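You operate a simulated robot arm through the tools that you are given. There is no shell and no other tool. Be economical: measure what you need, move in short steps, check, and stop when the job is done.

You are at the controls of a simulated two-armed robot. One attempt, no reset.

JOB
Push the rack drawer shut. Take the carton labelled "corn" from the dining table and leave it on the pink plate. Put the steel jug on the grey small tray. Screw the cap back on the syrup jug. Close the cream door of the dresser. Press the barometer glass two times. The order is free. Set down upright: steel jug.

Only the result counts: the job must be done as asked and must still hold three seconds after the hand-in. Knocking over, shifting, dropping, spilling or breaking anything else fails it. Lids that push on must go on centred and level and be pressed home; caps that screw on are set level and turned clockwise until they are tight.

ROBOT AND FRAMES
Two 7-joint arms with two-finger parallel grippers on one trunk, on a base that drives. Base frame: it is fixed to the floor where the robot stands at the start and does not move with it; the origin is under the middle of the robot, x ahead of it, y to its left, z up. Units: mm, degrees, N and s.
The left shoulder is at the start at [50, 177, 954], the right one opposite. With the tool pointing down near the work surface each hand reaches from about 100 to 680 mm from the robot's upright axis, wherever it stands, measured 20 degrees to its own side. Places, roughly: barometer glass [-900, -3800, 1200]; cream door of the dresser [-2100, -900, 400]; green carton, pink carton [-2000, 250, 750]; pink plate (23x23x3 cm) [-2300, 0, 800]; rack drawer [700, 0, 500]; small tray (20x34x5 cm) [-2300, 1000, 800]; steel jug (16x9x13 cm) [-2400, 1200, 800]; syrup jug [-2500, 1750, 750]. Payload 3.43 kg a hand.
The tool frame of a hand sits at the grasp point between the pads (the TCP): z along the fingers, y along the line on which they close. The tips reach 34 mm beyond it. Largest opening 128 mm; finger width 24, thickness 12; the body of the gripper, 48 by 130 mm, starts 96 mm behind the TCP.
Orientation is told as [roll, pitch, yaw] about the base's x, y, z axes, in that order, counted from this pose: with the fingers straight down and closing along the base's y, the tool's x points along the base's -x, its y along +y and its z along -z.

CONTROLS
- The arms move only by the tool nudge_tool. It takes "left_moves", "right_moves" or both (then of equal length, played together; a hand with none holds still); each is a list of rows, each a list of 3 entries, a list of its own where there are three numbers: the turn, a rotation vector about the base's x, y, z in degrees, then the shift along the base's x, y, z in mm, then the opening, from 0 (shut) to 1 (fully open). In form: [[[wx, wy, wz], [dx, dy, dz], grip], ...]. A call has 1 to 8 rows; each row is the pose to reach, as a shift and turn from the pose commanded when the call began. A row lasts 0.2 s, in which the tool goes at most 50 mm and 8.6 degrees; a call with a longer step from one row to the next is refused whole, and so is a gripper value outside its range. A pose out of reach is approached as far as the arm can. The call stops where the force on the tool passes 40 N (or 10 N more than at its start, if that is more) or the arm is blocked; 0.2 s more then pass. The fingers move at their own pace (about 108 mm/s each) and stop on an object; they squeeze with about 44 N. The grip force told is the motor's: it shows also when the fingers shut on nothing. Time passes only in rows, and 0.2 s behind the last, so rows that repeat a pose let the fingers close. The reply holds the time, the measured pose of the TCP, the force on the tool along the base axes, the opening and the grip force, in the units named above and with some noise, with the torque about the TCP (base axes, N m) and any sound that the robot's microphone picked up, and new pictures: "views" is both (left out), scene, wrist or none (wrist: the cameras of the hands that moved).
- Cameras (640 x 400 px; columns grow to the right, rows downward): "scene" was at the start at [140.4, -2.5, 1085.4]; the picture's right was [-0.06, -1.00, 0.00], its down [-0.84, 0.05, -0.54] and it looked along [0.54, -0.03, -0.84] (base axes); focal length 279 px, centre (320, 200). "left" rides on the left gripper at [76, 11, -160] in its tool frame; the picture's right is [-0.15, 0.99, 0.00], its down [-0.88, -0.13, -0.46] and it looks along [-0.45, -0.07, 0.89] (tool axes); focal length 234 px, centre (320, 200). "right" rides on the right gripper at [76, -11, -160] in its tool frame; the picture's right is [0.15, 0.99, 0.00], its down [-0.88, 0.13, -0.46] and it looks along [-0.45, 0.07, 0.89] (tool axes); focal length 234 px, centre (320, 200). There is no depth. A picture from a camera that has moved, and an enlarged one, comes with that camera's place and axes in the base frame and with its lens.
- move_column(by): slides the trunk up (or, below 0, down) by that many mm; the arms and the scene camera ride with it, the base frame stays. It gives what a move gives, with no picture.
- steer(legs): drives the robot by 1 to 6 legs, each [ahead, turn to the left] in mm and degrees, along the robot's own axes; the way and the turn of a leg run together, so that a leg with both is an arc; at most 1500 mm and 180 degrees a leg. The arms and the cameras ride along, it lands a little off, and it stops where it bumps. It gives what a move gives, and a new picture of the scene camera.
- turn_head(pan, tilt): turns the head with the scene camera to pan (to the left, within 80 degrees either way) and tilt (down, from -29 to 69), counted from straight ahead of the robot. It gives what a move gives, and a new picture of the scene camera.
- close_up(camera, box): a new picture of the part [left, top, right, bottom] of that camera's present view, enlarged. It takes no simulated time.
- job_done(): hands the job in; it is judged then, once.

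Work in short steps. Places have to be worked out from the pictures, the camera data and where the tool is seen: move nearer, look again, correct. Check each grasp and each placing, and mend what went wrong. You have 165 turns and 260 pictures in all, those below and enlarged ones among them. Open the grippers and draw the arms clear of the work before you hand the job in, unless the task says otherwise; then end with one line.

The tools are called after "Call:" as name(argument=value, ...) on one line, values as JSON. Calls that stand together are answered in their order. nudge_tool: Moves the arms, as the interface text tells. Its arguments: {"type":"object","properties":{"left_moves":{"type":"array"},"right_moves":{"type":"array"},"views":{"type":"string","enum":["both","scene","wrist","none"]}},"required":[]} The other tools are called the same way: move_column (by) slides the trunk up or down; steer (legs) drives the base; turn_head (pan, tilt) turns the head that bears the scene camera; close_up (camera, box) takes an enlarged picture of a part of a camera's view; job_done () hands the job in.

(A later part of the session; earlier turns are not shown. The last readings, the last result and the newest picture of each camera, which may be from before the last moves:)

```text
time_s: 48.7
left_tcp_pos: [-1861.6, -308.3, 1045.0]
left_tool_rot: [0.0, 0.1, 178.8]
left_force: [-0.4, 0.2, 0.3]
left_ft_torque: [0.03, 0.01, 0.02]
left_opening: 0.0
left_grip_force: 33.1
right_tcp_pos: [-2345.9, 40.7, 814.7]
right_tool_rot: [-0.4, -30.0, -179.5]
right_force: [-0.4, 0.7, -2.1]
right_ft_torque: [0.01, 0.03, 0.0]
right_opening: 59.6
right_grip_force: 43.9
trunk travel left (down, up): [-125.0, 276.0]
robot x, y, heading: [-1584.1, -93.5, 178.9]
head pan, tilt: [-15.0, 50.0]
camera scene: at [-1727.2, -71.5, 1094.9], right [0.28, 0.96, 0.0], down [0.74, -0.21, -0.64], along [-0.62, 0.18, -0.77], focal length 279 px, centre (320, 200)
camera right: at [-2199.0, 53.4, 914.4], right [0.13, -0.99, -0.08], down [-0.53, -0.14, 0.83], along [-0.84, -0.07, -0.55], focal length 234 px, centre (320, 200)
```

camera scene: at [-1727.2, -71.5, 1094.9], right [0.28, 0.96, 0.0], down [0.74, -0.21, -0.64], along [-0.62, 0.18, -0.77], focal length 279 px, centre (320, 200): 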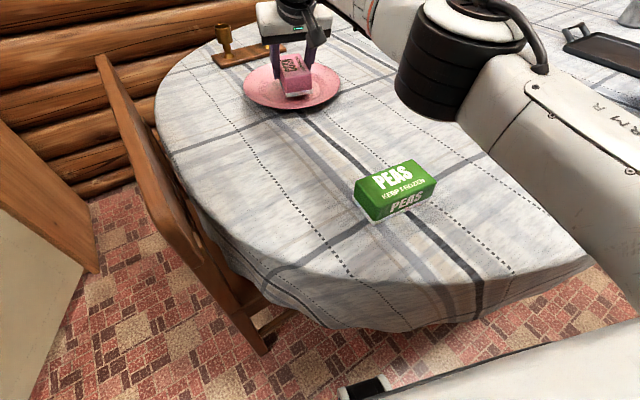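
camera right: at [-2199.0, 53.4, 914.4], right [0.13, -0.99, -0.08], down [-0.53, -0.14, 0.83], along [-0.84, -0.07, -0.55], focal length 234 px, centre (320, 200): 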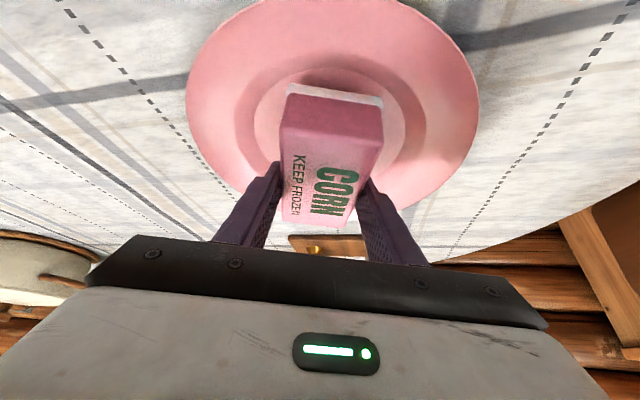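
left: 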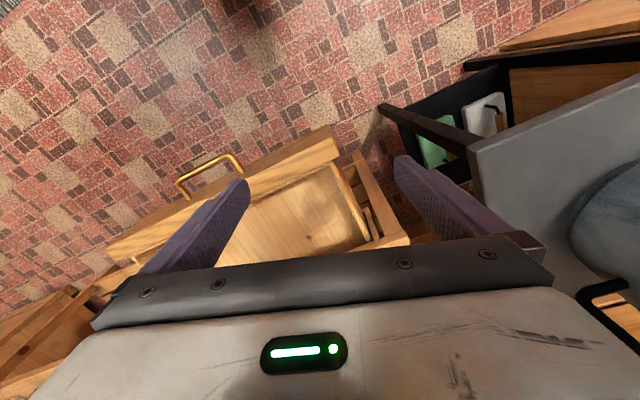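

It's well centred over the plate. I'll lower gently until contact.

Call:
nudge_tool(right_moves=[[[0, 0, 0], [0, 0, -4], 0.3], [[0, 0, 0], [0, 0, -7], 0.3], [[0, 0, 0], [0, 0, -10], 0.3], [[0, 0, 0], [0, 0, -10], 0.3]], views="wrist")

```text
time_s: 49.7
left_tcp_pos: [-1860.7, -306.9, 1044.8]
left_tool_rot: [0.0, 0.0, 178.7]
left_force: [0.6, 0.3, 1.2]
left_ft_torque: [-0.04, 0.03, 0.03]
left_opening: 0.0
left_grip_force: 32.7
right_tcp_pos: [-2343.3, 42.1, 805.2]
right_tool_rot: [-0.3, -29.9, -179.5]
right_force: [-0.2, -0.2, -2.5]
right_ft_torque: [-0.02, 0.02, 0.03]
right_opening: 59.6
right_grip_force: 44.3
trunk travel left (down, up): [-125.0, 276.0]
robot x, y, heading: [-1584.1, -94.7, 178.7]
head pan, tilt: [-15.0, 50.0]
camera right: at [-2198.1, 54.2, 904.4], right [0.13, -0.99, -0.08], down [-0.53, -0.14, 0.83], along [-0.84, -0.07, -0.55], focal length 234 px, centre (320, 200)
```

right: 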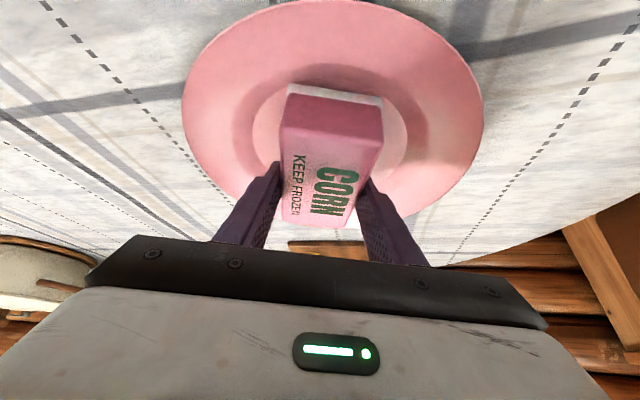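

Still hanging, so I'll continue down in small steps.

Call:
nudge_tool(right_moves=[[[0, 0, 0], [0, 0, -2], 0.3], [[0, 0, 0], [0, 0, -4], 0.3], [[0, 0, 0], [0, 0, -6], 0.3], [[0, 0, 0], [0, 0, -6], 0.3]], views="none")

```text
time_s: 50.7
left_tcp_pos: [-1860.0, -308.4, 1043.8]
left_tool_rot: [0.0, 0.0, 178.8]
left_force: [-0.3, -0.3, 0.7]
left_ft_torque: [0.03, -0.01, 0.03]
left_opening: 0.0
left_grip_force: 33.6
right_tcp_pos: [-2345.0, 41.0, 800.5]
right_tool_rot: [-0.4, -30.4, -179.5]
right_force: [-3.6, -0.2, 8.7]
right_ft_torque: [0.33, -0.5, 0.09]
right_opening: 59.6
right_grip_force: 43.8
trunk travel left (down, up): [-125.0, 276.0]
robot x, y, heading: [-1583.4, -95.0, 179.2]
head pan, tilt: [-15.0, 50.0]
```

It's in contact. I'll release a little, then withdraw along the finger axis.

Call:
nudge_tool(right_moves=[[[0, 0, 0], [0, 0, 1], 0.5], [[0, 0, 0], [0, 0, 1], 0.62], [[0, 0, 0], [0, 0, 1], 0.65], [[0, 0, 0], [10, 0, 17], 0.65], [[0, 0, 0], [22, 0, 40], 0.65], [[0, 0, 0], [42, 0, 75], 0.65], [[0, 0, 0], [65, 0, 115], 0.65]])

```text
time_s: 52.3
left_tcp_pos: [-1860.6, -306.9, 1045.3]
left_tool_rot: [0.0, -0.1, 178.8]
left_force: [-0.2, 0.4, -0.5]
left_ft_torque: [-0.01, 0.0, 0.04]
left_opening: 0.1
left_grip_force: 32.9
right_tcp_pos: [-2277.1, 42.2, 915.3]
right_tool_rot: [-0.4, -30.1, -179.5]
right_force: [-0.7, 0.7, 0.4]
right_ft_torque: [0.02, 0.0, 0.02]
right_opening: 83.5
right_grip_force: 0.1
trunk travel left (down, up): [-125.0, 276.0]
robot x, y, heading: [-1583.5, -95.2, 179.0]
head pan, tilt: [-15.0, 50.0]
camera scene: at [-1726.7, -71.5, 1095.0], right [0.28, 0.96, 0.0], down [0.74, -0.21, -0.64], along [-0.62, 0.18, -0.77], focal length 279 px, centre (320, 200)
camera right: at [-2130.5, 54.2, 1015.3], right [0.13, -0.99, -0.08], down [-0.53, -0.14, 0.83], along [-0.84, -0.07, -0.55], focal length 234 px, centre (320, 200)
```

scene: 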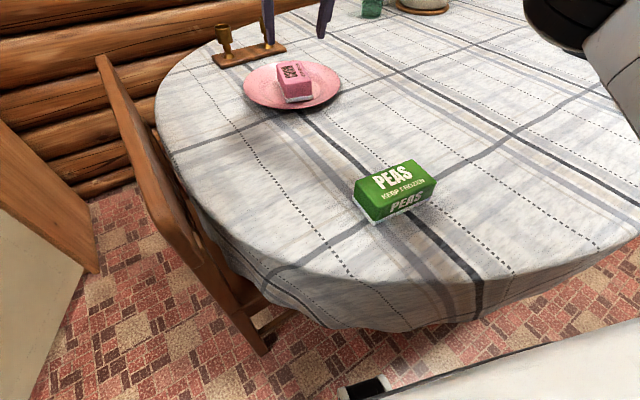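
right: 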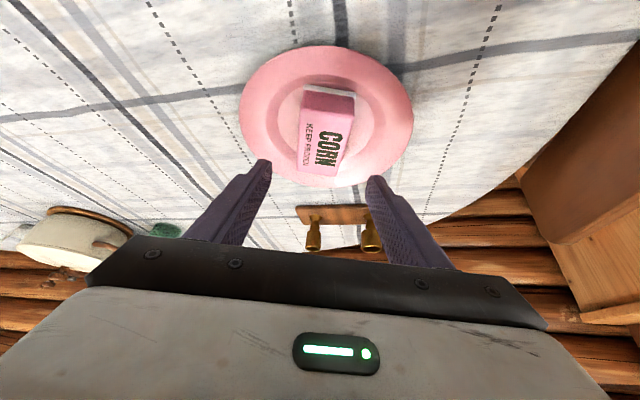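

Corn rests on the pink plate. I'll retract the right arm and then go along the table.

Call:
nudge_tool(right_moves=[[[0, 0, 0], [48, 8, 10], 0.3], [[0, -5, 0], [96, 16, 20], 0], [[0, -10, 0], [144, 24, 30], 0], [[0, -15, 0], [192, 32, 40], 0], [[0, -20, 0], [240, 40, 50], 0], [[0, -25, 0], [288, 48, 60], 0], [[0, -30, 0], [336, 56, 65], 0], [[0, -30, 0], [384, 62, 70], 0]], views="none")

Call:
steer(legs=[[-250, 0], [0, -90], [1000, 0], [0, 90]])

Call:
turn_head(pan=-5, tilt=25)

```text
time_s: 54.1
left_tcp_pos: [-1859.6, -308.5, 1044.8]
left_tool_rot: [0.0, 0.1, 178.7]
left_force: [1.2, -0.5, 0.7]
left_ft_torque: [-0.02, -0.05, -0.01]
left_opening: 0.1
left_grip_force: 33.6
right_tcp_pos: [-1895.7, 102.6, 983.1]
right_tool_rot: [-0.2, 0.0, -179.7]
right_force: [0.0, 0.2, -0.3]
right_ft_torque: [-0.04, -0.02, 0.04]
right_opening: 0.0
right_grip_force: 33.2
trunk travel left (down, up): [-125.0, 276.0]
robot x, y, heading: [-1586.4, -93.1, 178.6]
head pan, tilt: [-15.0, 50.0]
```

```text
time_s: 68.5
left_tcp_pos: [-1574.3, 700.2, 1044.7]
left_tool_rot: [0.0, 0.0, 179.2]
left_force: [-0.4, 0.2, 0.0]
left_ft_torque: [0.02, 0.01, 0.0]
left_opening: 0.0
left_grip_force: 33.2
right_tcp_pos: [-1613.6, 1109.4, 983.6]
right_tool_rot: [-0.2, 0.0, -179.3]
right_force: [-0.1, -0.5, 0.5]
right_ft_torque: [0.03, 0.02, 0.01]
right_opening: 0.0
right_grip_force: 33.0
trunk travel left (down, up): [-125.0, 276.0]
robot x, y, heading: [-1298.2, 915.7, 179.2]
head pan, tilt: [-15.0, 50.0]
camera scene: at [-1442.6, 937.1, 1095.0], right [0.27, 0.96, 0.0], down [0.74, -0.21, -0.64], along [-0.62, 0.17, -0.77], focal length 279 px, centre (320, 200)
```

scene: 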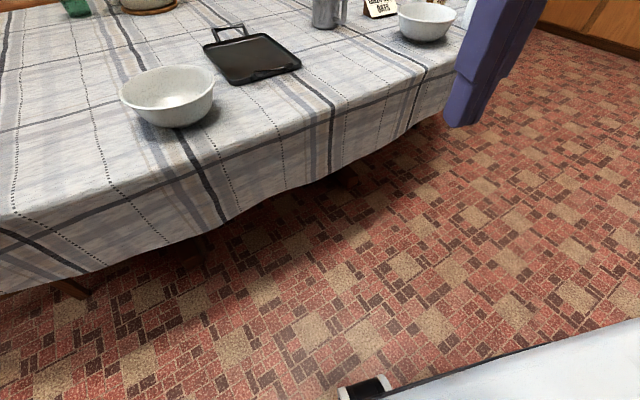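

```text
time_s: 69.4
left_tcp_pos: [-1574.5, 700.0, 1045.6]
left_tool_rot: [0.0, 0.0, 179.2]
left_force: [0.2, 0.0, -0.4]
left_ft_torque: [0.01, -0.02, -0.01]
left_opening: 0.0
left_grip_force: 33.2
right_tcp_pos: [-1612.1, 1108.9, 984.4]
right_tool_rot: [-0.3, 0.0, -179.2]
right_force: [-0.7, -0.4, -0.3]
right_ft_torque: [0.0, 0.0, 0.04]
right_opening: 0.2
right_grip_force: 32.7
trunk travel left (down, up): [-125.0, 276.0]
robot x, y, heading: [-1302.0, 913.9, 179.4]
head pan, tilt: [-5.0, 25.0]
camera scene: at [-1460.1, 925.4, 1132.4], right [0.1, 0.99, 0.0], down [0.42, -0.04, -0.91], along [-0.9, 0.09, -0.42], focal length 279 px, centre (320, 200)
```

scene: 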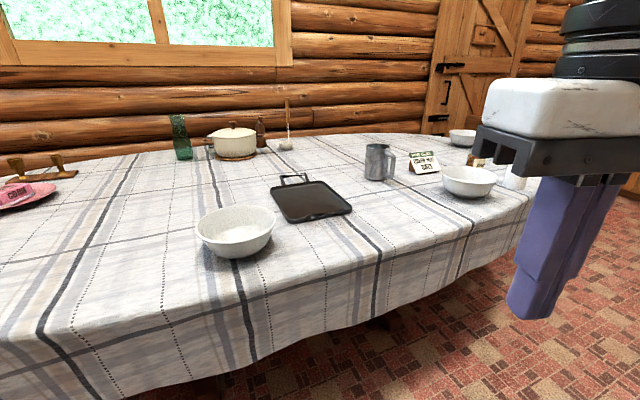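

I can see the tray at about (-2272,968), the steel jug at about (-2440,1243) with its handle toward +y, and a slanted table edge. I'll drive round to about (-1700,1480) facing 205° and look again.

Call:
steer(legs=[[0, -54], [690, 0], [0, 80]])

Call:
turn_head(pan=0, tilt=35)

```text
time_s: 79.1
left_tcp_pos: [-1861.5, 1176.8, 1045.1]
left_tool_rot: [0.2, 0.1, -156.1]
left_force: [0.0, -0.1, -0.7]
left_ft_torque: [-0.04, 0.02, -0.02]
left_opening: 0.2
left_grip_force: 33.0
right_tcp_pos: [-2066.9, 1532.2, 984.5]
right_tool_rot: [-0.2, 0.0, -154.5]
right_force: [-0.6, 0.5, 0.0]
right_ft_torque: [0.02, 0.01, 0.0]
right_opening: 0.0
right_grip_force: 32.8
trunk travel left (down, up): [-125.0, 276.0]
robot x, y, heading: [-1700.6, 1487.7, -156.2]
head pan, tilt: [-5.0, 25.0]
camera scene: at [-1850.7, 1429.0, 1132.5], right [-0.33, 0.95, 0.0], down [0.4, 0.14, -0.91], along [-0.86, -0.29, -0.42], focal length 279 px, centre (320, 200)
```

scene: 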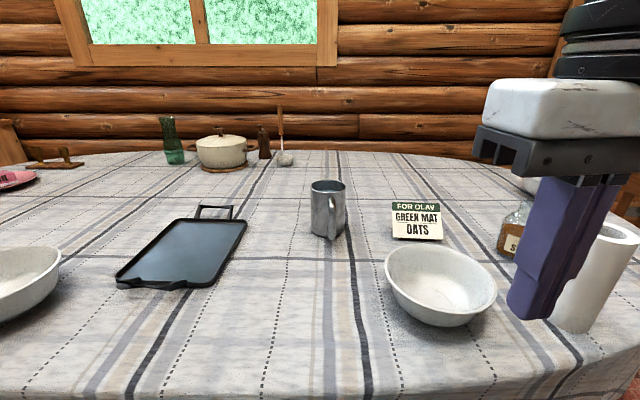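

```text
time_s: 79.8
left_tcp_pos: [-1861.2, 1176.4, 1044.7]
left_tool_rot: [0.2, 0.2, -156.1]
left_force: [-0.7, 0.0, -0.4]
left_ft_torque: [0.03, 0.02, 0.02]
left_opening: 0.0
left_grip_force: 33.3
right_tcp_pos: [-2068.0, 1532.4, 983.2]
right_tool_rot: [-0.2, -0.1, -154.6]
right_force: [0.1, -0.8, -1.4]
right_ft_torque: [0.02, -0.03, 0.03]
right_opening: 0.0
right_grip_force: 32.6
trunk travel left (down, up): [-125.0, 276.0]
robot x, y, heading: [-1701.9, 1486.5, -156.1]
head pan, tilt: [0.0, 35.0]
camera scene: at [-1844.1, 1423.2, 1116.8], right [-0.41, 0.91, 0.0], down [0.52, 0.23, -0.82], along [-0.75, -0.33, -0.57], focal length 279 px, centre (320, 200)
```

scene: 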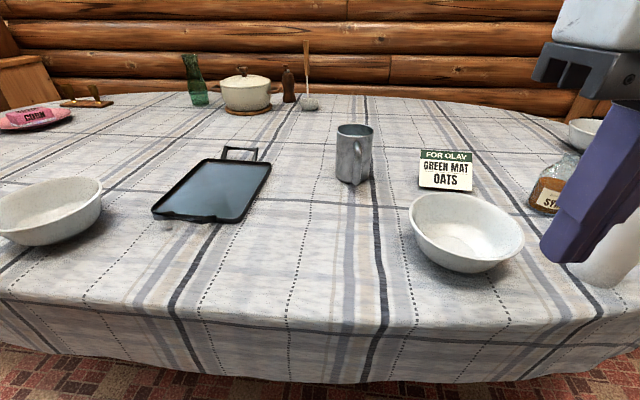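

The jug axis is at about (-2452,1245), 86 mm across with its handle facing me, and the tray centre is at about (-2255,963). I'll raise the trunk to clear the items on the right, then move 165 mm closer.

Call:
move_column(by=100)

Call:
steer(legs=[[165, 0]])

Call:
turn_head(pan=-40, tilt=40)

```text
time_s: 81.1
left_tcp_pos: [-1859.6, 1176.3, 1144.3]
left_tool_rot: [0.0, 0.1, -156.1]
left_force: [0.2, 0.6, 0.3]
left_ft_torque: [0.0, 0.0, 0.02]
left_opening: 0.0
left_grip_force: 33.2
right_tcp_pos: [-2067.1, 1533.5, 1084.1]
right_tool_rot: [-0.1, 0.0, -154.4]
right_force: [-0.5, 0.4, 0.2]
right_ft_torque: [0.02, -0.03, 0.0]
right_opening: 0.0
right_grip_force: 33.6
trunk travel left (down, up): [-225.0, 176.0]
robot x, y, heading: [-1699.0, 1487.0, -155.7]
head pan, tilt: [0.0, 35.0]
```

```text
time_s: 82.5
left_tcp_pos: [-2010.9, 1110.6, 1144.4]
left_tool_rot: [0.2, 0.0, -156.0]
left_force: [0.2, -0.8, -0.7]
left_ft_torque: [-0.01, 0.0, -0.03]
left_opening: 0.0
left_grip_force: 33.0
right_tcp_pos: [-2217.4, 1466.3, 1084.5]
right_tool_rot: [-0.3, 0.0, -154.7]
right_force: [0.3, -0.5, -0.1]
right_ft_torque: [0.04, 0.01, 0.01]
right_opening: 0.1
right_grip_force: 33.2
trunk travel left (down, up): [-225.0, 176.0]
robot x, y, heading: [-1850.8, 1418.9, -156.3]
head pan, tilt: [0.0, 35.0]
camera scene: at [-1993.9, 1356.9, 1216.6], right [-0.41, 0.91, 0.0], down [0.52, 0.23, -0.82], along [-0.75, -0.33, -0.57], focal length 279 px, centre (320, 200)
```

scene: 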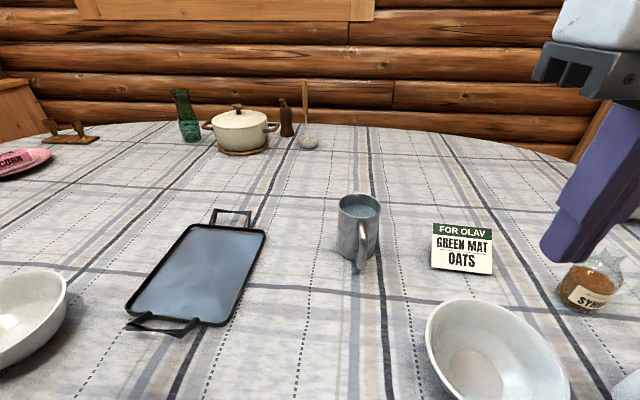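

```text
time_s: 83.6
left_tcp_pos: [-2010.9, 1111.5, 1144.3]
left_tool_rot: [0.1, 0.0, -156.1]
left_force: [-0.2, 0.2, -0.1]
left_ft_torque: [0.02, -0.03, 0.01]
left_opening: 0.2
left_grip_force: 33.0
right_tcp_pos: [-2216.9, 1466.5, 1083.5]
right_tool_rot: [-0.2, -0.2, -154.5]
right_force: [-0.5, 0.1, -0.7]
right_ft_torque: [0.0, 0.0, 0.0]
right_opening: 0.1
right_grip_force: 33.0
trunk travel left (down, up): [-225.0, 176.0]
robot x, y, heading: [-1848.7, 1420.1, -156.1]
head pan, tilt: [-40.0, 40.0]
camera scene: at [-1994.6, 1416.3, 1209.2], right [0.28, 0.96, 0.0], down [0.62, -0.18, -0.77], along [-0.74, 0.21, -0.64], focal length 279 px, centre (320, 200)
```

scene: 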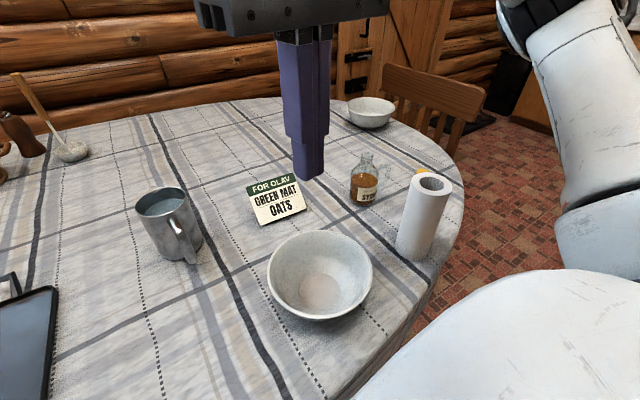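

The jug is full of water, so it must stay level. I'll move the right hand above it at (-2452,1244) with the gripper opening.

Call:
nudge_tool(right_moves=[[[0, 0, 0], [-30, -28, -8], 0], [[0, 0, 0], [-60, -56, -16], 0.5], [[0, 0, 0], [-90, -84, -24], 1], [[0, 0, 0], [-120, -112, -32], 1], [[0, 0, 0], [-150, -140, -40], 1], [[0, 0, 0], [-180, -168, -50], 1], [[0, 0, 0], [-210, -196, -60], 1], [[0, 0, 0], [-235, -222, -70], 1]], views="wrist")

Call:
turn_head(pan=0, tilt=40)

```text
time_s: 85.4
left_tcp_pos: [-2010.5, 1111.7, 1144.6]
left_tool_rot: [0.1, 0.2, -156.0]
left_force: [-0.8, 0.2, -0.5]
left_ft_torque: [-0.1, -0.04, 0.0]
left_opening: 0.0
left_grip_force: 33.4
right_tcp_pos: [-2443.7, 1252.5, 1009.9]
right_tool_rot: [-0.2, -0.1, -154.3]
right_force: [-0.2, 0.1, 0.2]
right_ft_torque: [-0.04, 0.0, -0.01]
right_opening: 128.3
right_grip_force: 0.0
right hand out of reach, approached as far as the arm can: row 8
trunk travel left (down, up): [-225.0, 176.0]
robot x, y, heading: [-1852.4, 1419.4, -156.2]
head pan, tilt: [-40.0, 40.0]
camera right: at [-2378.4, 1296.4, 1169.5], right [0.56, -0.83, 0.0], down [-0.74, -0.5, 0.46], along [-0.38, -0.25, -0.89], focal length 234 px, centre (320, 200)
```

right: 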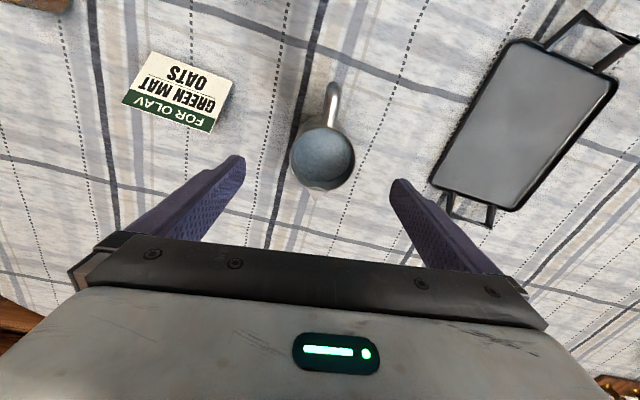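

```text
time_s: 86.5
left_tcp_pos: [-2010.3, 1109.8, 1144.4]
left_tool_rot: [0.1, 0.0, -156.1]
left_force: [-0.3, 0.3, 0.4]
left_ft_torque: [0.0, -0.01, 0.01]
left_opening: 0.2
left_grip_force: 33.3
right_tcp_pos: [-2442.8, 1253.1, 1008.7]
right_tool_rot: [-0.2, -0.2, -154.5]
right_force: [-0.3, -0.2, -0.1]
right_ft_torque: [-0.03, -0.02, 0.01]
right_opening: 128.0
right_grip_force: 0.0
trunk travel left (down, up): [-225.0, 176.0]
robot x, y, heading: [-1849.6, 1420.0, -155.8]
head pan, tilt: [0.0, 40.0]
camera scene: at [-1990.7, 1358.4, 1209.2], right [-0.4, 0.91, 0.0], down [0.59, 0.26, -0.77], along [-0.7, -0.31, -0.64], focal length 279 px, centre (320, 200)
```

scene: 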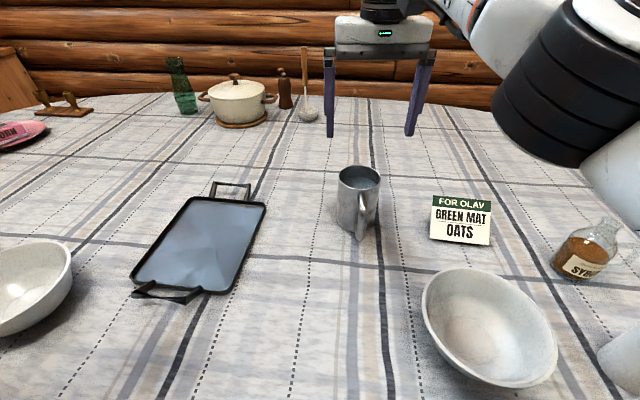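

The wrist view puts the jug axis at (-2449,1247). The hand straddles it, so I'll descend with a small correction.

Call:
nudge_tool(right_moves=[[[0, 0, 0], [0, 0, -40], 1], [[0, 0, 0], [0, 0, -60], 1], [[0, 0, 0], [3, 3, -80], 1], [[0, 0, 0], [3, 3, -80], 1]], views="wrist")

```text
time_s: 87.5
left_tcp_pos: [-2009.9, 1110.4, 1144.4]
left_tool_rot: [0.2, 0.1, -156.1]
left_force: [-0.4, -0.5, 0.6]
left_ft_torque: [-0.01, 0.03, 0.0]
left_opening: 0.2
left_grip_force: 32.7
right_tcp_pos: [-2440.2, 1255.5, 929.8]
right_tool_rot: [-0.2, 0.0, -154.7]
right_force: [-0.6, 0.3, 0.1]
right_ft_torque: [-0.01, -0.01, -0.03]
right_opening: 127.8
right_grip_force: 0.0
trunk travel left (down, up): [-225.0, 176.0]
robot x, y, heading: [-1849.1, 1417.4, -156.2]
head pan, tilt: [0.0, 40.0]
camera right: at [-2374.1, 1298.1, 1089.5], right [0.56, -0.83, 0.0], down [-0.74, -0.5, 0.46], along [-0.38, -0.25, -0.89], focal length 234 px, centre (320, 200)
```

right: 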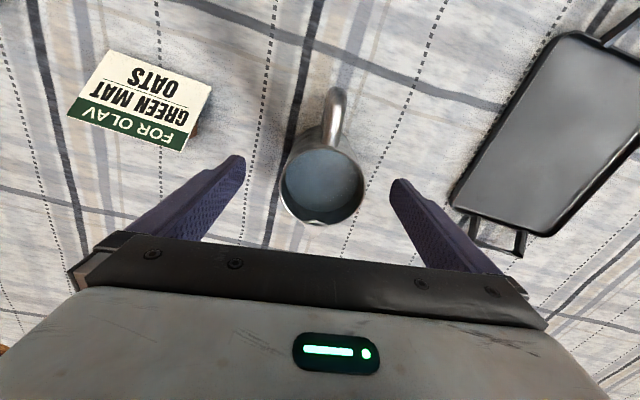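

Rim centre is confirmed at (-2450,1246). I'll shift (-9,-9) and go down to z ≈ 838.

Call:
nudge_tool(right_moves=[[[0, 0, 0], [-9, -9, -10], 1], [[0, 0, 0], [-9, -9, -35], 1], [[0, 0, 0], [-9, -9, -60], 1], [[0, 0, 0], [-9, -9, -80], 1], [[0, 0, 0], [-9, -9, -92], 1]], views="both")

```text
time_s: 88.7
left_tcp_pos: [-2011.0, 1110.0, 1144.3]
left_tool_rot: [0.1, 0.1, -156.2]
left_force: [0.7, -0.3, 0.2]
left_ft_torque: [0.03, -0.02, -0.01]
left_opening: 0.0
left_grip_force: 33.1
right_tcp_pos: [-2450.3, 1246.8, 839.0]
right_tool_rot: [-0.1, 0.0, -154.6]
right_force: [-0.9, 0.8, 1.1]
right_ft_torque: [-0.02, 0.02, 0.04]
right_opening: 128.1
right_grip_force: 0.1
trunk travel left (down, up): [-225.0, 176.0]
robot x, y, heading: [-1847.7, 1418.2, -156.2]
head pan, tilt: [0.0, 40.0]
camera scene: at [-1990.7, 1358.3, 1209.1], right [-0.41, 0.91, 0.0], down [0.59, 0.26, -0.77], along [-0.7, -0.31, -0.64], focal length 279 px, centre (320, 200)
camera right: at [-2385.0, 1289.6, 997.4], right [0.56, -0.83, 0.0], down [-0.74, -0.5, 0.46], along [-0.38, -0.25, -0.89], focal length 234 px, centre (320, 200)
```

scene: 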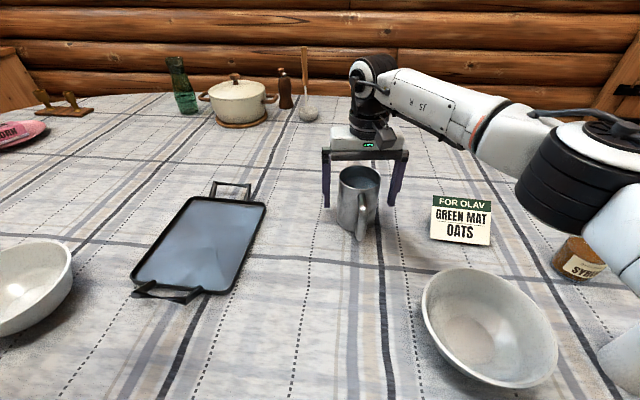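
right: 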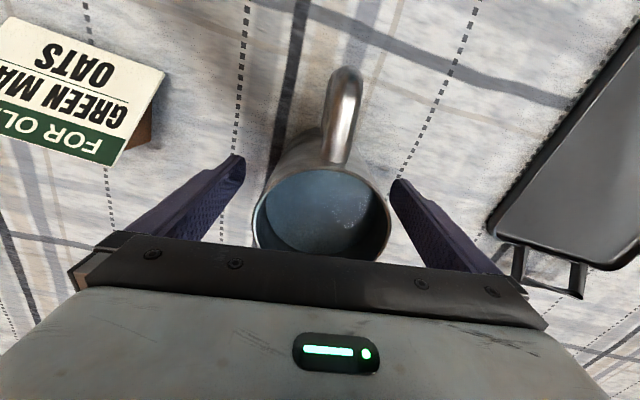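

Clean straddle. I'll close gradually.

Call:
nudge_tool(right_moves=[[[0, 0, 0], [0, 0, 0], 0.8], [[0, 0, 0], [0, 0, 0], 0.7], [[0, 0, 0], [0, 0, 0], 0.6], [[0, 0, 0], [0, 0, 0], 0.5], [[0, 0, 0], [0, 0, 0], 0.5]], views="wrist")

```text
time_s: 89.9
left_tcp_pos: [-2011.0, 1110.7, 1144.8]
left_tool_rot: [-0.1, 0.1, -156.1]
left_force: [-0.2, 0.1, 0.3]
left_ft_torque: [0.02, 0.01, -0.01]
left_opening: 0.2
left_grip_force: 33.1
right_tcp_pos: [-2448.1, 1246.3, 838.3]
right_tool_rot: [-0.4, -0.1, -154.5]
right_force: [0.7, -2.0, 0.1]
right_ft_torque: [0.0, -0.08, -0.05]
right_opening: 87.4
right_grip_force: 43.3
trunk travel left (down, up): [-225.0, 176.0]
robot x, y, heading: [-1851.5, 1420.0, -156.0]
head pan, tilt: [0.0, 40.0]
camera right: at [-2384.7, 1289.2, 997.9], right [0.56, -0.83, 0.0], down [-0.74, -0.5, 0.46], along [-0.38, -0.25, -0.89], focal length 234 px, centre (320, 200)
```

right: 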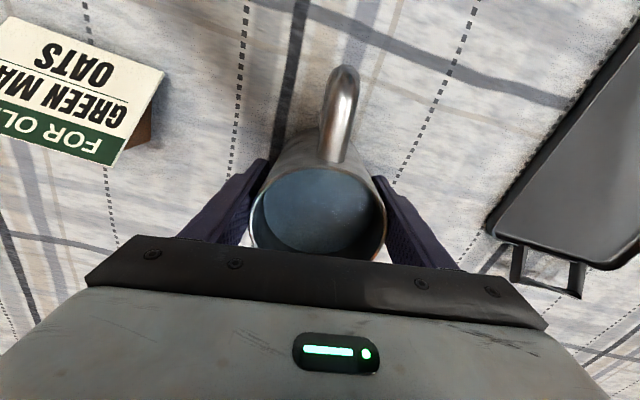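

The jug is held at 87.4 mm. I'll lift it slowly and level by 84 mm.

Call:
nudge_tool(right_moves=[[[0, 0, 0], [0, 0, 5], 0.5], [[0, 0, 0], [0, 0, 15], 0.5], [[0, 0, 0], [0, 0, 27], 0.5], [[0, 0, 0], [0, 0, 40], 0.5], [[0, 0, 0], [0, 0, 54], 0.5], [[0, 0, 0], [0, 0, 68], 0.5], [[0, 0, 0], [0, 0, 79], 0.5], [[0, 0, 0], [0, 0, 84], 0.5]], views="both")

```text
time_s: 91.7
left_tcp_pos: [-2010.1, 1110.0, 1143.7]
left_tool_rot: [0.1, 0.0, -156.1]
left_force: [-0.7, -0.3, -0.6]
left_ft_torque: [0.0, -0.02, 0.02]
left_opening: 0.0
left_grip_force: 33.0
right_tcp_pos: [-2449.8, 1247.9, 920.8]
right_tool_rot: [-0.1, 0.0, -154.7]
right_force: [-0.1, -1.3, -6.9]
right_ft_torque: [0.0, 0.01, 0.03]
right_opening: 86.8
right_grip_force: 43.7
trunk travel left (down, up): [-225.0, 176.0]
robot x, y, heading: [-1852.9, 1416.4, -156.0]
head pan, tilt: [0.0, 40.0]
camera scene: at [-1991.3, 1358.1, 1209.0], right [-0.41, 0.91, 0.0], down [0.59, 0.26, -0.77], along [-0.7, -0.31, -0.64], focal length 279 px, centre (320, 200)
camera right: at [-2385.2, 1289.5, 1081.5], right [0.56, -0.83, 0.0], down [-0.74, -0.5, 0.46], along [-0.38, -0.25, -0.89], focal length 234 px, centre (320, 200)
```

scene: 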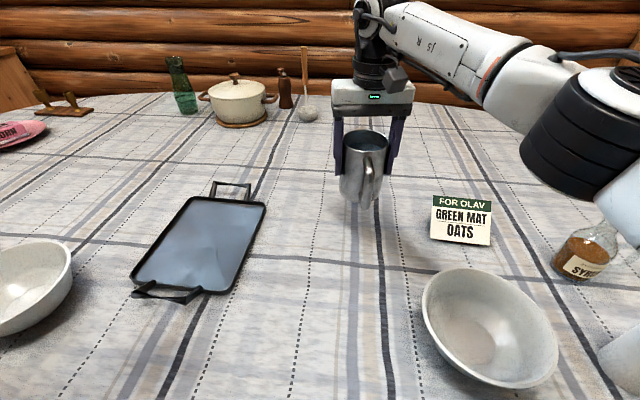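
right: 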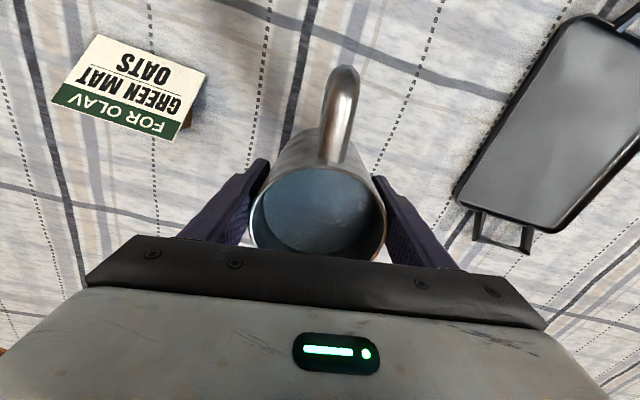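

It's level and lifted. Turning left 28° should carry it straight over the tray.

Call:
steer(legs=[[0, 28]])

Call:
close_up(camera="right", box=[0, 0, 640, 400])

```text
time_s: 93.5
left_tcp_pos: [-1854.2, 1076.8, 1145.5]
left_tool_rot: [0.0, 0.0, -130.3]
left_force: [-0.4, -0.4, -0.3]
left_ft_torque: [0.01, 0.0, -0.01]
left_opening: 0.3
left_grip_force: 33.3
right_tcp_pos: [-2307.8, 1007.9, 920.9]
right_tool_rot: [-0.3, 0.2, -128.7]
right_force: [-0.3, 0.2, -7.7]
right_ft_torque: [0.0, 0.06, -0.02]
right_opening: 87.1
right_grip_force: 43.7
trunk travel left (down, up): [-225.0, 176.0]
robot x, y, heading: [-1845.8, 1425.9, -130.3]
head pan, tilt: [0.0, 40.0]
stopped in leg 1: the robot was blocked; the commanded pose is now the measured one
camera scene: at [-1944.6, 1308.1, 1209.3], right [-0.76, 0.65, 0.0], down [0.42, 0.49, -0.77], along [-0.5, -0.58, -0.64], focal length 279 px, centre (320, 200)
```

scene: 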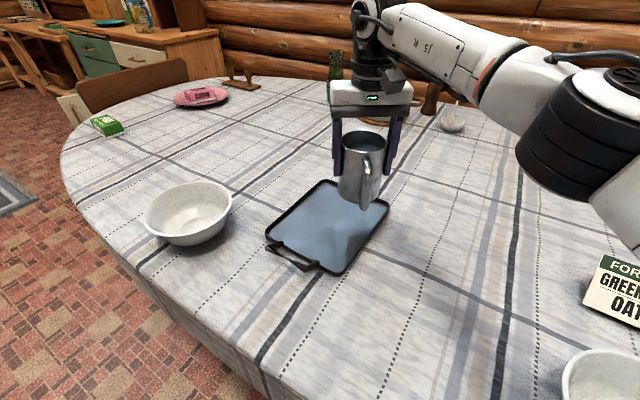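

```text
1.00 times, centred on (320, 200) of right
camera zoom: at [-2269.3, 1074.0, 1080.9], right [0.86, -0.5, -0.01], down [-0.45, -0.77, 0.45], along [-0.23, -0.39, -0.89], focal length 234 px, centre (320, 200)
```

zoom: 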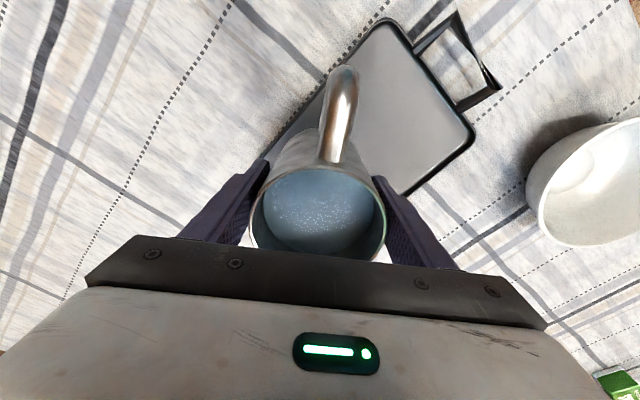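

The base was blocked at 25.7°, so I won't turn further left; nothing looks disturbed. The tray is still at (-2268,976) and the jug is nearly over it, so I'll shift it a bit and lower.

Call:
nudge_tool(right_moves=[[[0, 0, 0], [8, -5, 0], 0.5], [[0, 0, 0], [18, -11, -5], 0.5], [[0, 0, 0], [26, -16, -15], 0.5], [[0, 0, 0], [30, -18, -27], 0.5], [[0, 0, 0], [30, -18, -39], 0.5], [[0, 0, 0], [30, -18, -51], 0.5], [[0, 0, 0], [30, -18, -60], 0.5], [[0, 0, 0], [30, -18, -64], 0.5]], views="both")

```text
time_s: 95.2
left_tcp_pos: [-1854.2, 1079.2, 1145.5]
left_tool_rot: [0.0, 0.0, -130.3]
left_force: [-0.3, 0.7, 0.3]
left_ft_torque: [0.0, 0.03, 0.03]
left_opening: 0.0
left_grip_force: 32.6
right_tcp_pos: [-2280.2, 990.3, 858.9]
right_tool_rot: [-0.3, -0.1, -128.9]
right_force: [0.2, -0.1, -6.8]
right_ft_torque: [-0.02, 0.01, -0.03]
right_opening: 87.1
right_grip_force: 44.4
trunk travel left (down, up): [-225.0, 176.0]
robot x, y, heading: [-1849.3, 1423.8, -130.2]
head pan, tilt: [0.0, 40.0]
camera scene: at [-1944.0, 1309.1, 1209.4], right [-0.76, 0.65, 0.0], down [0.42, 0.49, -0.77], along [-0.5, -0.58, -0.64], focal length 279 px, centre (320, 200)
camera right: at [-2239.2, 1057.2, 1019.1], right [0.86, -0.51, 0.0], down [-0.45, -0.77, 0.46], along [-0.23, -0.39, -0.89], focal length 234 px, centre (320, 200)
```

scene: 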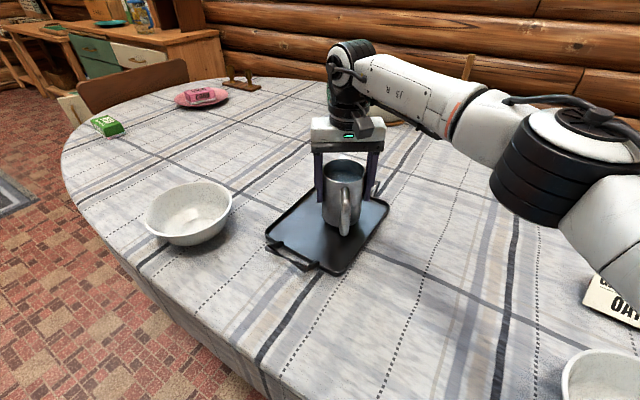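
right: 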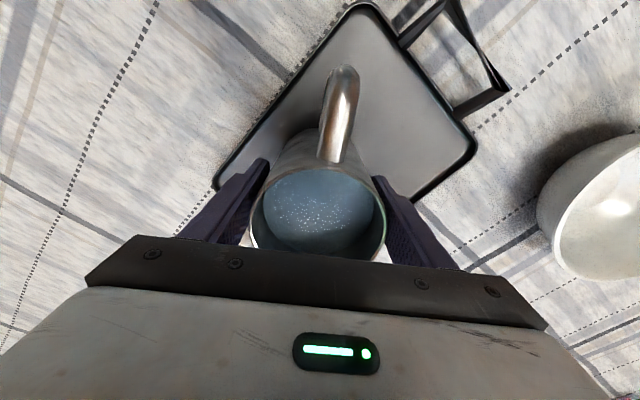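

The jug is over the middle of the tray. I'll lower slowly to contact.

Call:
nudge_tool(right_moves=[[[0, 0, 0], [0, 0, -4], 0.5], [[0, 0, 0], [0, 0, -7], 0.5], [[0, 0, 0], [0, 0, -10], 0.5], [[0, 0, 0], [0, 0, -12], 0.5], [[0, 0, 0], [0, 0, -12], 0.5]], views="none")

```text
time_s: 96.5
left_tcp_pos: [-1854.9, 1077.0, 1144.6]
left_tool_rot: [-0.1, -0.3, -130.2]
left_force: [-0.4, 0.0, 0.0]
left_ft_torque: [0.0, 0.02, 0.01]
left_opening: 0.0
left_grip_force: 33.0
right_tcp_pos: [-2280.0, 989.8, 846.5]
right_tool_rot: [-0.2, -0.1, -128.9]
right_force: [0.7, -0.1, -7.8]
right_ft_torque: [-0.04, 0.0, 0.02]
right_opening: 86.8
right_grip_force: 44.0
trunk travel left (down, up): [-225.0, 176.0]
robot x, y, heading: [-1846.1, 1428.4, -130.2]
head pan, tilt: [0.0, 40.0]
```

Call:
nudge_tool(right_moves=[[[0, 0, 0], [0, 0, -2], 0.5], [[0, 0, 0], [0, 0, -4], 0.5], [[0, 0, 0], [0, 0, -5], 0.5], [[0, 0, 0], [0, 0, -5], 0.5]], views="none")

```text
time_s: 97.5
left_tcp_pos: [-1852.8, 1078.0, 1145.0]
left_tool_rot: [0.0, -0.3, -130.3]
left_force: [-0.7, 0.0, -0.6]
left_ft_torque: [0.0, 0.0, -0.02]
left_opening: 0.0
left_grip_force: 33.5
right_tcp_pos: [-2279.8, 991.6, 841.7]
right_tool_rot: [-0.2, -0.1, -128.9]
right_force: [-0.1, -0.7, -8.6]
right_ft_torque: [0.0, -0.01, 0.0]
right_opening: 87.0
right_grip_force: 44.1
trunk travel left (down, up): [-225.0, 176.0]
robot x, y, heading: [-1844.0, 1424.3, -130.5]
head pan, tilt: [0.0, 40.0]
```

No contact yet at z 841.7, so I'll continue with tiny steps.

Call:
nudge_tool(right_moves=[[[0, 0, 0], [0, 0, -1.5], 0.5], [[0, 0, 0], [0, 0, -3], 0.5], [[0, 0, 0], [0, 0, -4], 0.5], [[0, 0, 0], [0, 0, -4], 0.5]], views="both")

```text
time_s: 98.5
left_tcp_pos: [-1854.1, 1078.9, 1145.7]
left_tool_rot: [0.0, -0.3, -130.3]
left_force: [0.4, -0.2, 1.0]
left_ft_torque: [0.0, -0.02, 0.07]
left_opening: 0.0
left_grip_force: 32.4
right_tcp_pos: [-2279.0, 989.8, 841.2]
right_tool_rot: [-0.1, -0.3, -128.6]
right_force: [0.2, 4.2, 21.7]
right_ft_torque: [0.46, -0.44, 0.24]
right_opening: 87.1
right_grip_force: 43.4
trunk travel left (down, up): [-225.0, 176.0]
robot x, y, heading: [-1847.6, 1425.2, -130.5]
head pan, tilt: [0.0, 40.0]
camera scene: at [-1943.4, 1310.3, 1209.9], right [-0.76, 0.65, 0.0], down [0.41, 0.49, -0.77], along [-0.5, -0.58, -0.64], focal length 279 px, centre (320, 200)
camera right: at [-2239.0, 1057.2, 1001.0], right [0.86, -0.5, 0.0], down [-0.45, -0.77, 0.46], along [-0.24, -0.4, -0.89], focal length 234 px, centre (320, 200)
```

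scene: 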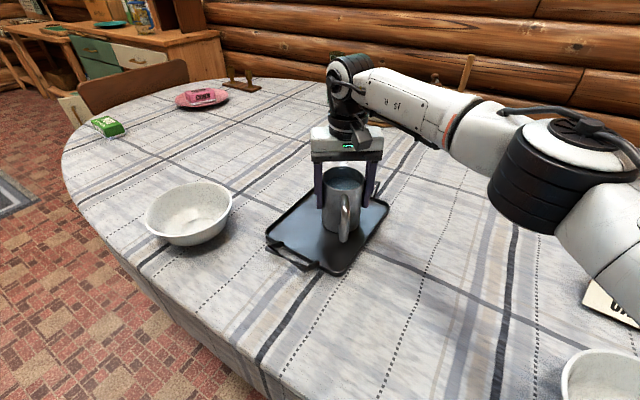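
right: 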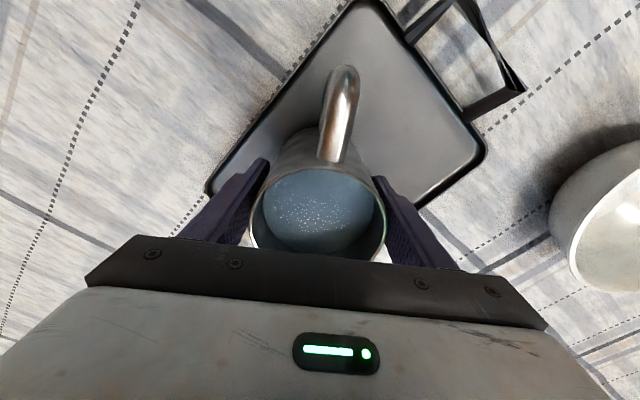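

It's seated (+22 N), so I'll ease off and release, then rise straight up.

Call:
nudge_tool(right_moves=[[[0, 0, 0], [0, 0, 1.5], 0.5], [[0, 0, 0], [0, 0, 2], 0.72], [[0, 0, 0], [0, 0, 2], 0.85], [[0, 0, 0], [0, 0, 2], 0.92], [[0, 0, 0], [0, 0, 2], 0.95], [[0, 0, 0], [0, 0, 30], 0.95], [[0, 0, 0], [0, 0, 75], 0.95], [[0, 0, 0], [0, 0, 120], 0.95]], views="both")

```text
time_s: 100.2
left_tcp_pos: [-1853.4, 1077.6, 1146.5]
left_tool_rot: [-0.1, -0.2, -130.3]
left_force: [0.6, 0.4, 0.1]
left_ft_torque: [0.02, 0.0, -0.01]
left_opening: 0.0
left_grip_force: 32.5
right_tcp_pos: [-2277.3, 991.9, 958.3]
right_tool_rot: [-0.3, -0.1, -128.8]
right_force: [-0.5, -0.3, 0.6]
right_ft_torque: [0.01, -0.03, 0.01]
right_opening: 121.7
right_grip_force: 0.1
trunk travel left (down, up): [-225.0, 176.0]
robot x, y, heading: [-1848.6, 1422.1, -130.4]
head pan, tilt: [0.0, 40.0]
camera scene: at [-1943.4, 1309.3, 1209.5], right [-0.76, 0.65, 0.0], down [0.41, 0.49, -0.77], along [-0.5, -0.58, -0.64], focal length 279 px, centre (320, 200)
camera right: at [-2237.0, 1057.7, 1118.7], right [0.86, -0.51, -0.01], down [-0.45, -0.77, 0.46], along [-0.23, -0.39, -0.89], focal length 234 px, centre (320, 200)
```

scene: 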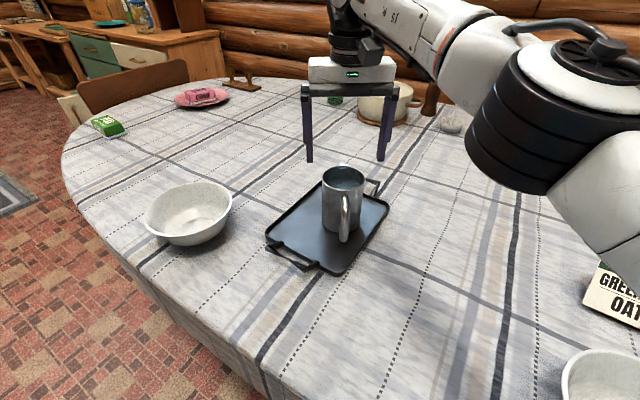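
right: 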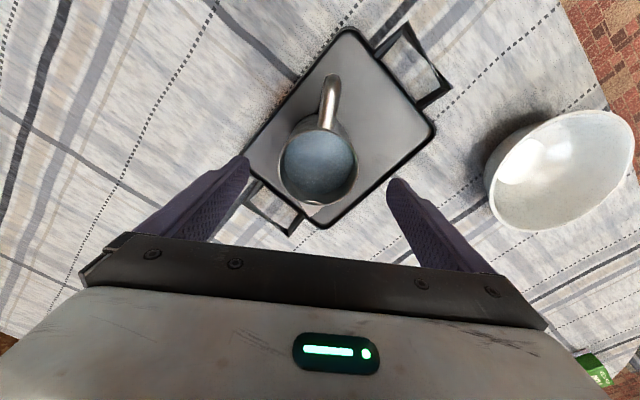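

The steel jug stands upright on the tray. I'll retract the hand, turn back right, back away, and drive to the right end of the table for the syrup jug.

Call:
nudge_tool(right_moves=[[[0, 0, 0], [5, 6, 45], 0.8], [[0, 0, 0], [22, 26, 85], 0.4], [[0, 0, 0], [48, 56, 110], 0], [[0, 0, 0], [78, 92, 115], 0], [[0, 0, 0], [108, 128, 120], 0], [[0, 0, 0], [138, 164, 125], 0], [[0, 0, 0], [165, 195, 130], 0]], views="none")

Call:
steer(legs=[[0, -26], [-220, 0], [0, -90], [440, 0], [0, 80]])

Call:
turn_head(pan=0, tilt=38)

```text
time_s: 101.8
left_tcp_pos: [-1854.2, 1077.2, 1146.6]
left_tool_rot: [0.0, -0.2, -130.3]
left_force: [-1.8, 0.6, 1.1]
left_ft_torque: [-0.01, 0.01, 0.02]
left_opening: 0.0
left_grip_force: 32.8
right_tcp_pos: [-2114.4, 1185.8, 1088.6]
right_tool_rot: [-0.2, -0.2, -128.8]
right_force: [0.4, 0.2, 0.5]
right_ft_torque: [-0.03, 0.0, 0.01]
right_opening: 0.0
right_grip_force: 33.3
right hand out of reach, approached as far as the arm can: row 1
trunk travel left (down, up): [-225.0, 176.0]
robot x, y, heading: [-1845.8, 1429.0, -130.5]
head pan, tilt: [0.0, 40.0]
```

```text
time_s: 114.3
left_tcp_pos: [-2034.2, 1633.0, 1145.1]
left_tool_rot: [0.1, -0.1, -165.8]
left_force: [0.2, -0.8, 1.1]
left_ft_torque: [0.0, -0.01, -0.04]
left_opening: 0.1
left_grip_force: 32.7
right_tcp_pos: [-2183.8, 1872.0, 1088.0]
right_tool_rot: [-0.2, -0.1, -164.2]
right_force: [-1.2, -0.1, -0.8]
right_ft_torque: [0.01, -0.03, 0.0]
right_opening: 0.0
right_grip_force: 33.0
trunk travel left (down, up): [-225.0, 176.0]
robot x, y, heading: [-1825.8, 1907.3, -165.9]
head pan, tilt: [0.0, 40.0]
camera scene: at [-1973.1, 1874.3, 1209.2], right [-0.24, 0.97, 0.0], down [0.62, 0.16, -0.77], along [-0.74, -0.19, -0.64], focal length 279 px, centre (320, 200)
```

scene: 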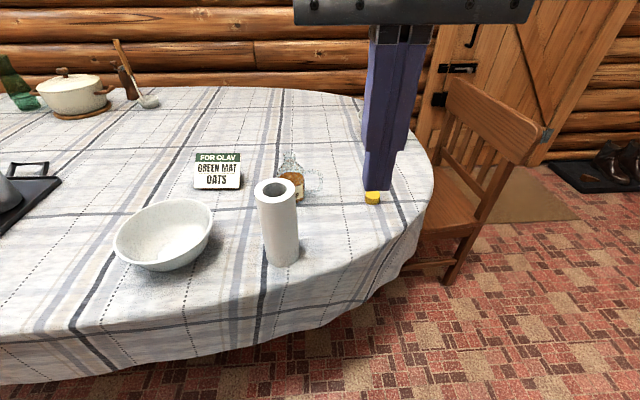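

```text
time_s: 115.0
left_tcp_pos: [-2033.9, 1632.6, 1145.5]
left_tool_rot: [0.2, 0.0, -165.8]
left_force: [-1.5, 0.0, -1.2]
left_ft_torque: [0.01, 0.01, -0.04]
left_opening: 0.0
left_grip_force: 33.2
right_tcp_pos: [-2182.8, 1872.3, 1088.0]
right_tool_rot: [-0.2, 0.0, -164.2]
right_force: [0.2, 1.8, -0.3]
right_ft_torque: [-0.02, 0.03, -0.01]
right_opening: 0.0
right_grip_force: 32.9
trunk travel left (down, up): [-225.0, 176.0]
robot x, y, heading: [-1823.5, 1912.8, -166.0]
head pan, tilt: [0.0, 38.0]
camera scene: at [-1974.4, 1874.1, 1212.1], right [-0.24, 0.97, 0.0], down [0.6, 0.15, -0.79], along [-0.76, -0.19, -0.62], focal length 279 px, centre (320, 200)
```

scene: 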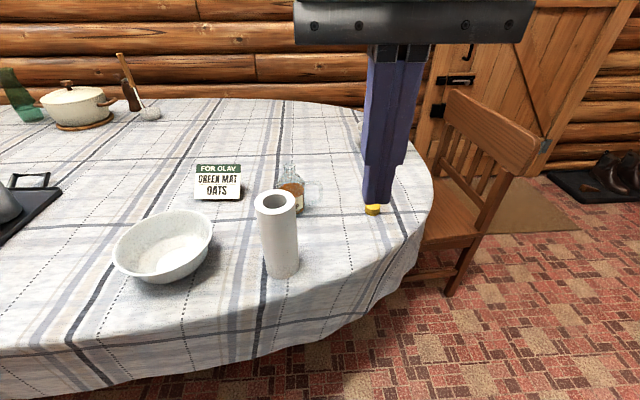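

The yellow cap is at about (-2520,1869), the syrup jug at about (-2500,1667), and the paper roll (top z ≈ 930) stands in front of it. I'll drive 140 mm closer with the arms held high.

Call:
steer(legs=[[140, 0]])

Call:
turn_head(pan=0, tilt=45)

```text
time_s: 116.3
left_tcp_pos: [-2167.4, 1598.7, 1144.4]
left_tool_rot: [0.1, 0.0, -165.7]
left_force: [-0.8, 0.2, -0.2]
left_ft_torque: [-0.02, 0.02, 0.01]
left_opening: 0.0
left_grip_force: 32.5
right_tcp_pos: [-2317.5, 1837.7, 1087.4]
right_tool_rot: [-0.2, 0.1, -164.1]
right_force: [-0.4, -0.8, -0.3]
right_ft_torque: [0.02, -0.03, -0.01]
right_opening: 0.0
right_grip_force: 33.3
trunk travel left (down, up): [-225.0, 176.0]
robot x, y, heading: [-1959.1, 1875.8, -165.8]
head pan, tilt: [0.0, 38.0]
camera scene: at [-2108.9, 1840.0, 1212.0], right [-0.24, 0.97, 0.0], down [0.6, 0.15, -0.79], along [-0.76, -0.19, -0.62], focal length 279 px, centre (320, 200)
```

scene: 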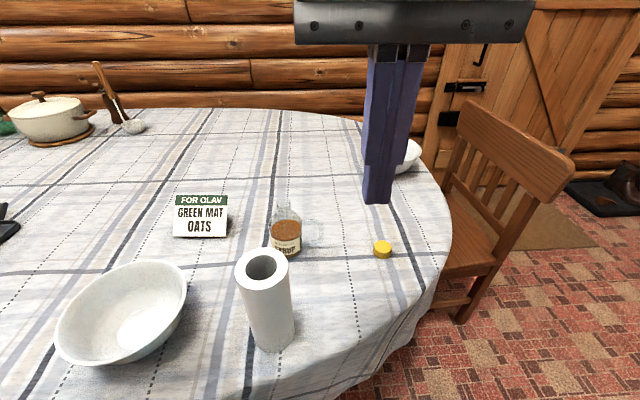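

```text
time_s: 117.0
left_tcp_pos: [-2167.4, 1598.9, 1145.2]
left_tool_rot: [0.1, 0.1, -165.7]
left_force: [-0.9, -0.7, 0.2]
left_ft_torque: [0.04, -0.01, -0.04]
left_opening: 0.2
left_grip_force: 32.9
right_tcp_pos: [-2317.7, 1837.0, 1087.5]
right_tool_rot: [-0.2, 0.0, -164.1]
right_force: [-0.3, 0.3, -0.6]
right_ft_torque: [0.0, 0.02, 0.0]
right_opening: 0.0
right_grip_force: 33.0
trunk travel left (down, up): [-225.0, 176.0]
robot x, y, heading: [-1954.7, 1878.4, -166.0]
head pan, tilt: [0.0, 45.0]
camera scene: at [-2103.5, 1841.4, 1201.9], right [-0.24, 0.97, 0.0], down [0.69, 0.17, -0.71], along [-0.69, -0.17, -0.71], focal length 279 px, centre (320, 200)
```

scene: 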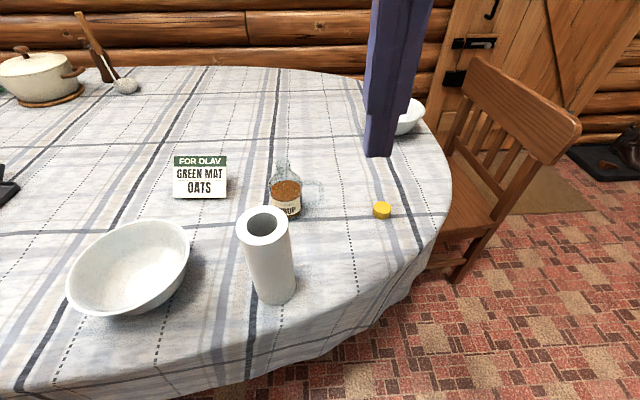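

Call:
close_up(camera="scene", box=[230, 130, 410, 243])

```text
3.54 times, centred on (320, 186) of scene
camera zoom: at [-2103.5, 1841.4, 1201.9], right [-0.24, 0.97, 0.0], down [0.69, 0.17, -0.71], along [-0.69, -0.17, -0.71], focal length 988 px, centre (320, 248)
```

zoom: 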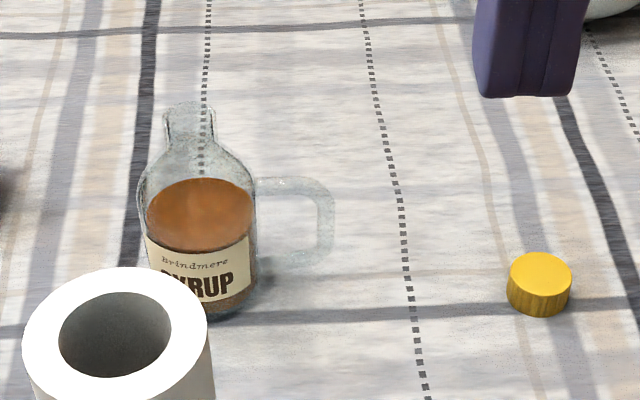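

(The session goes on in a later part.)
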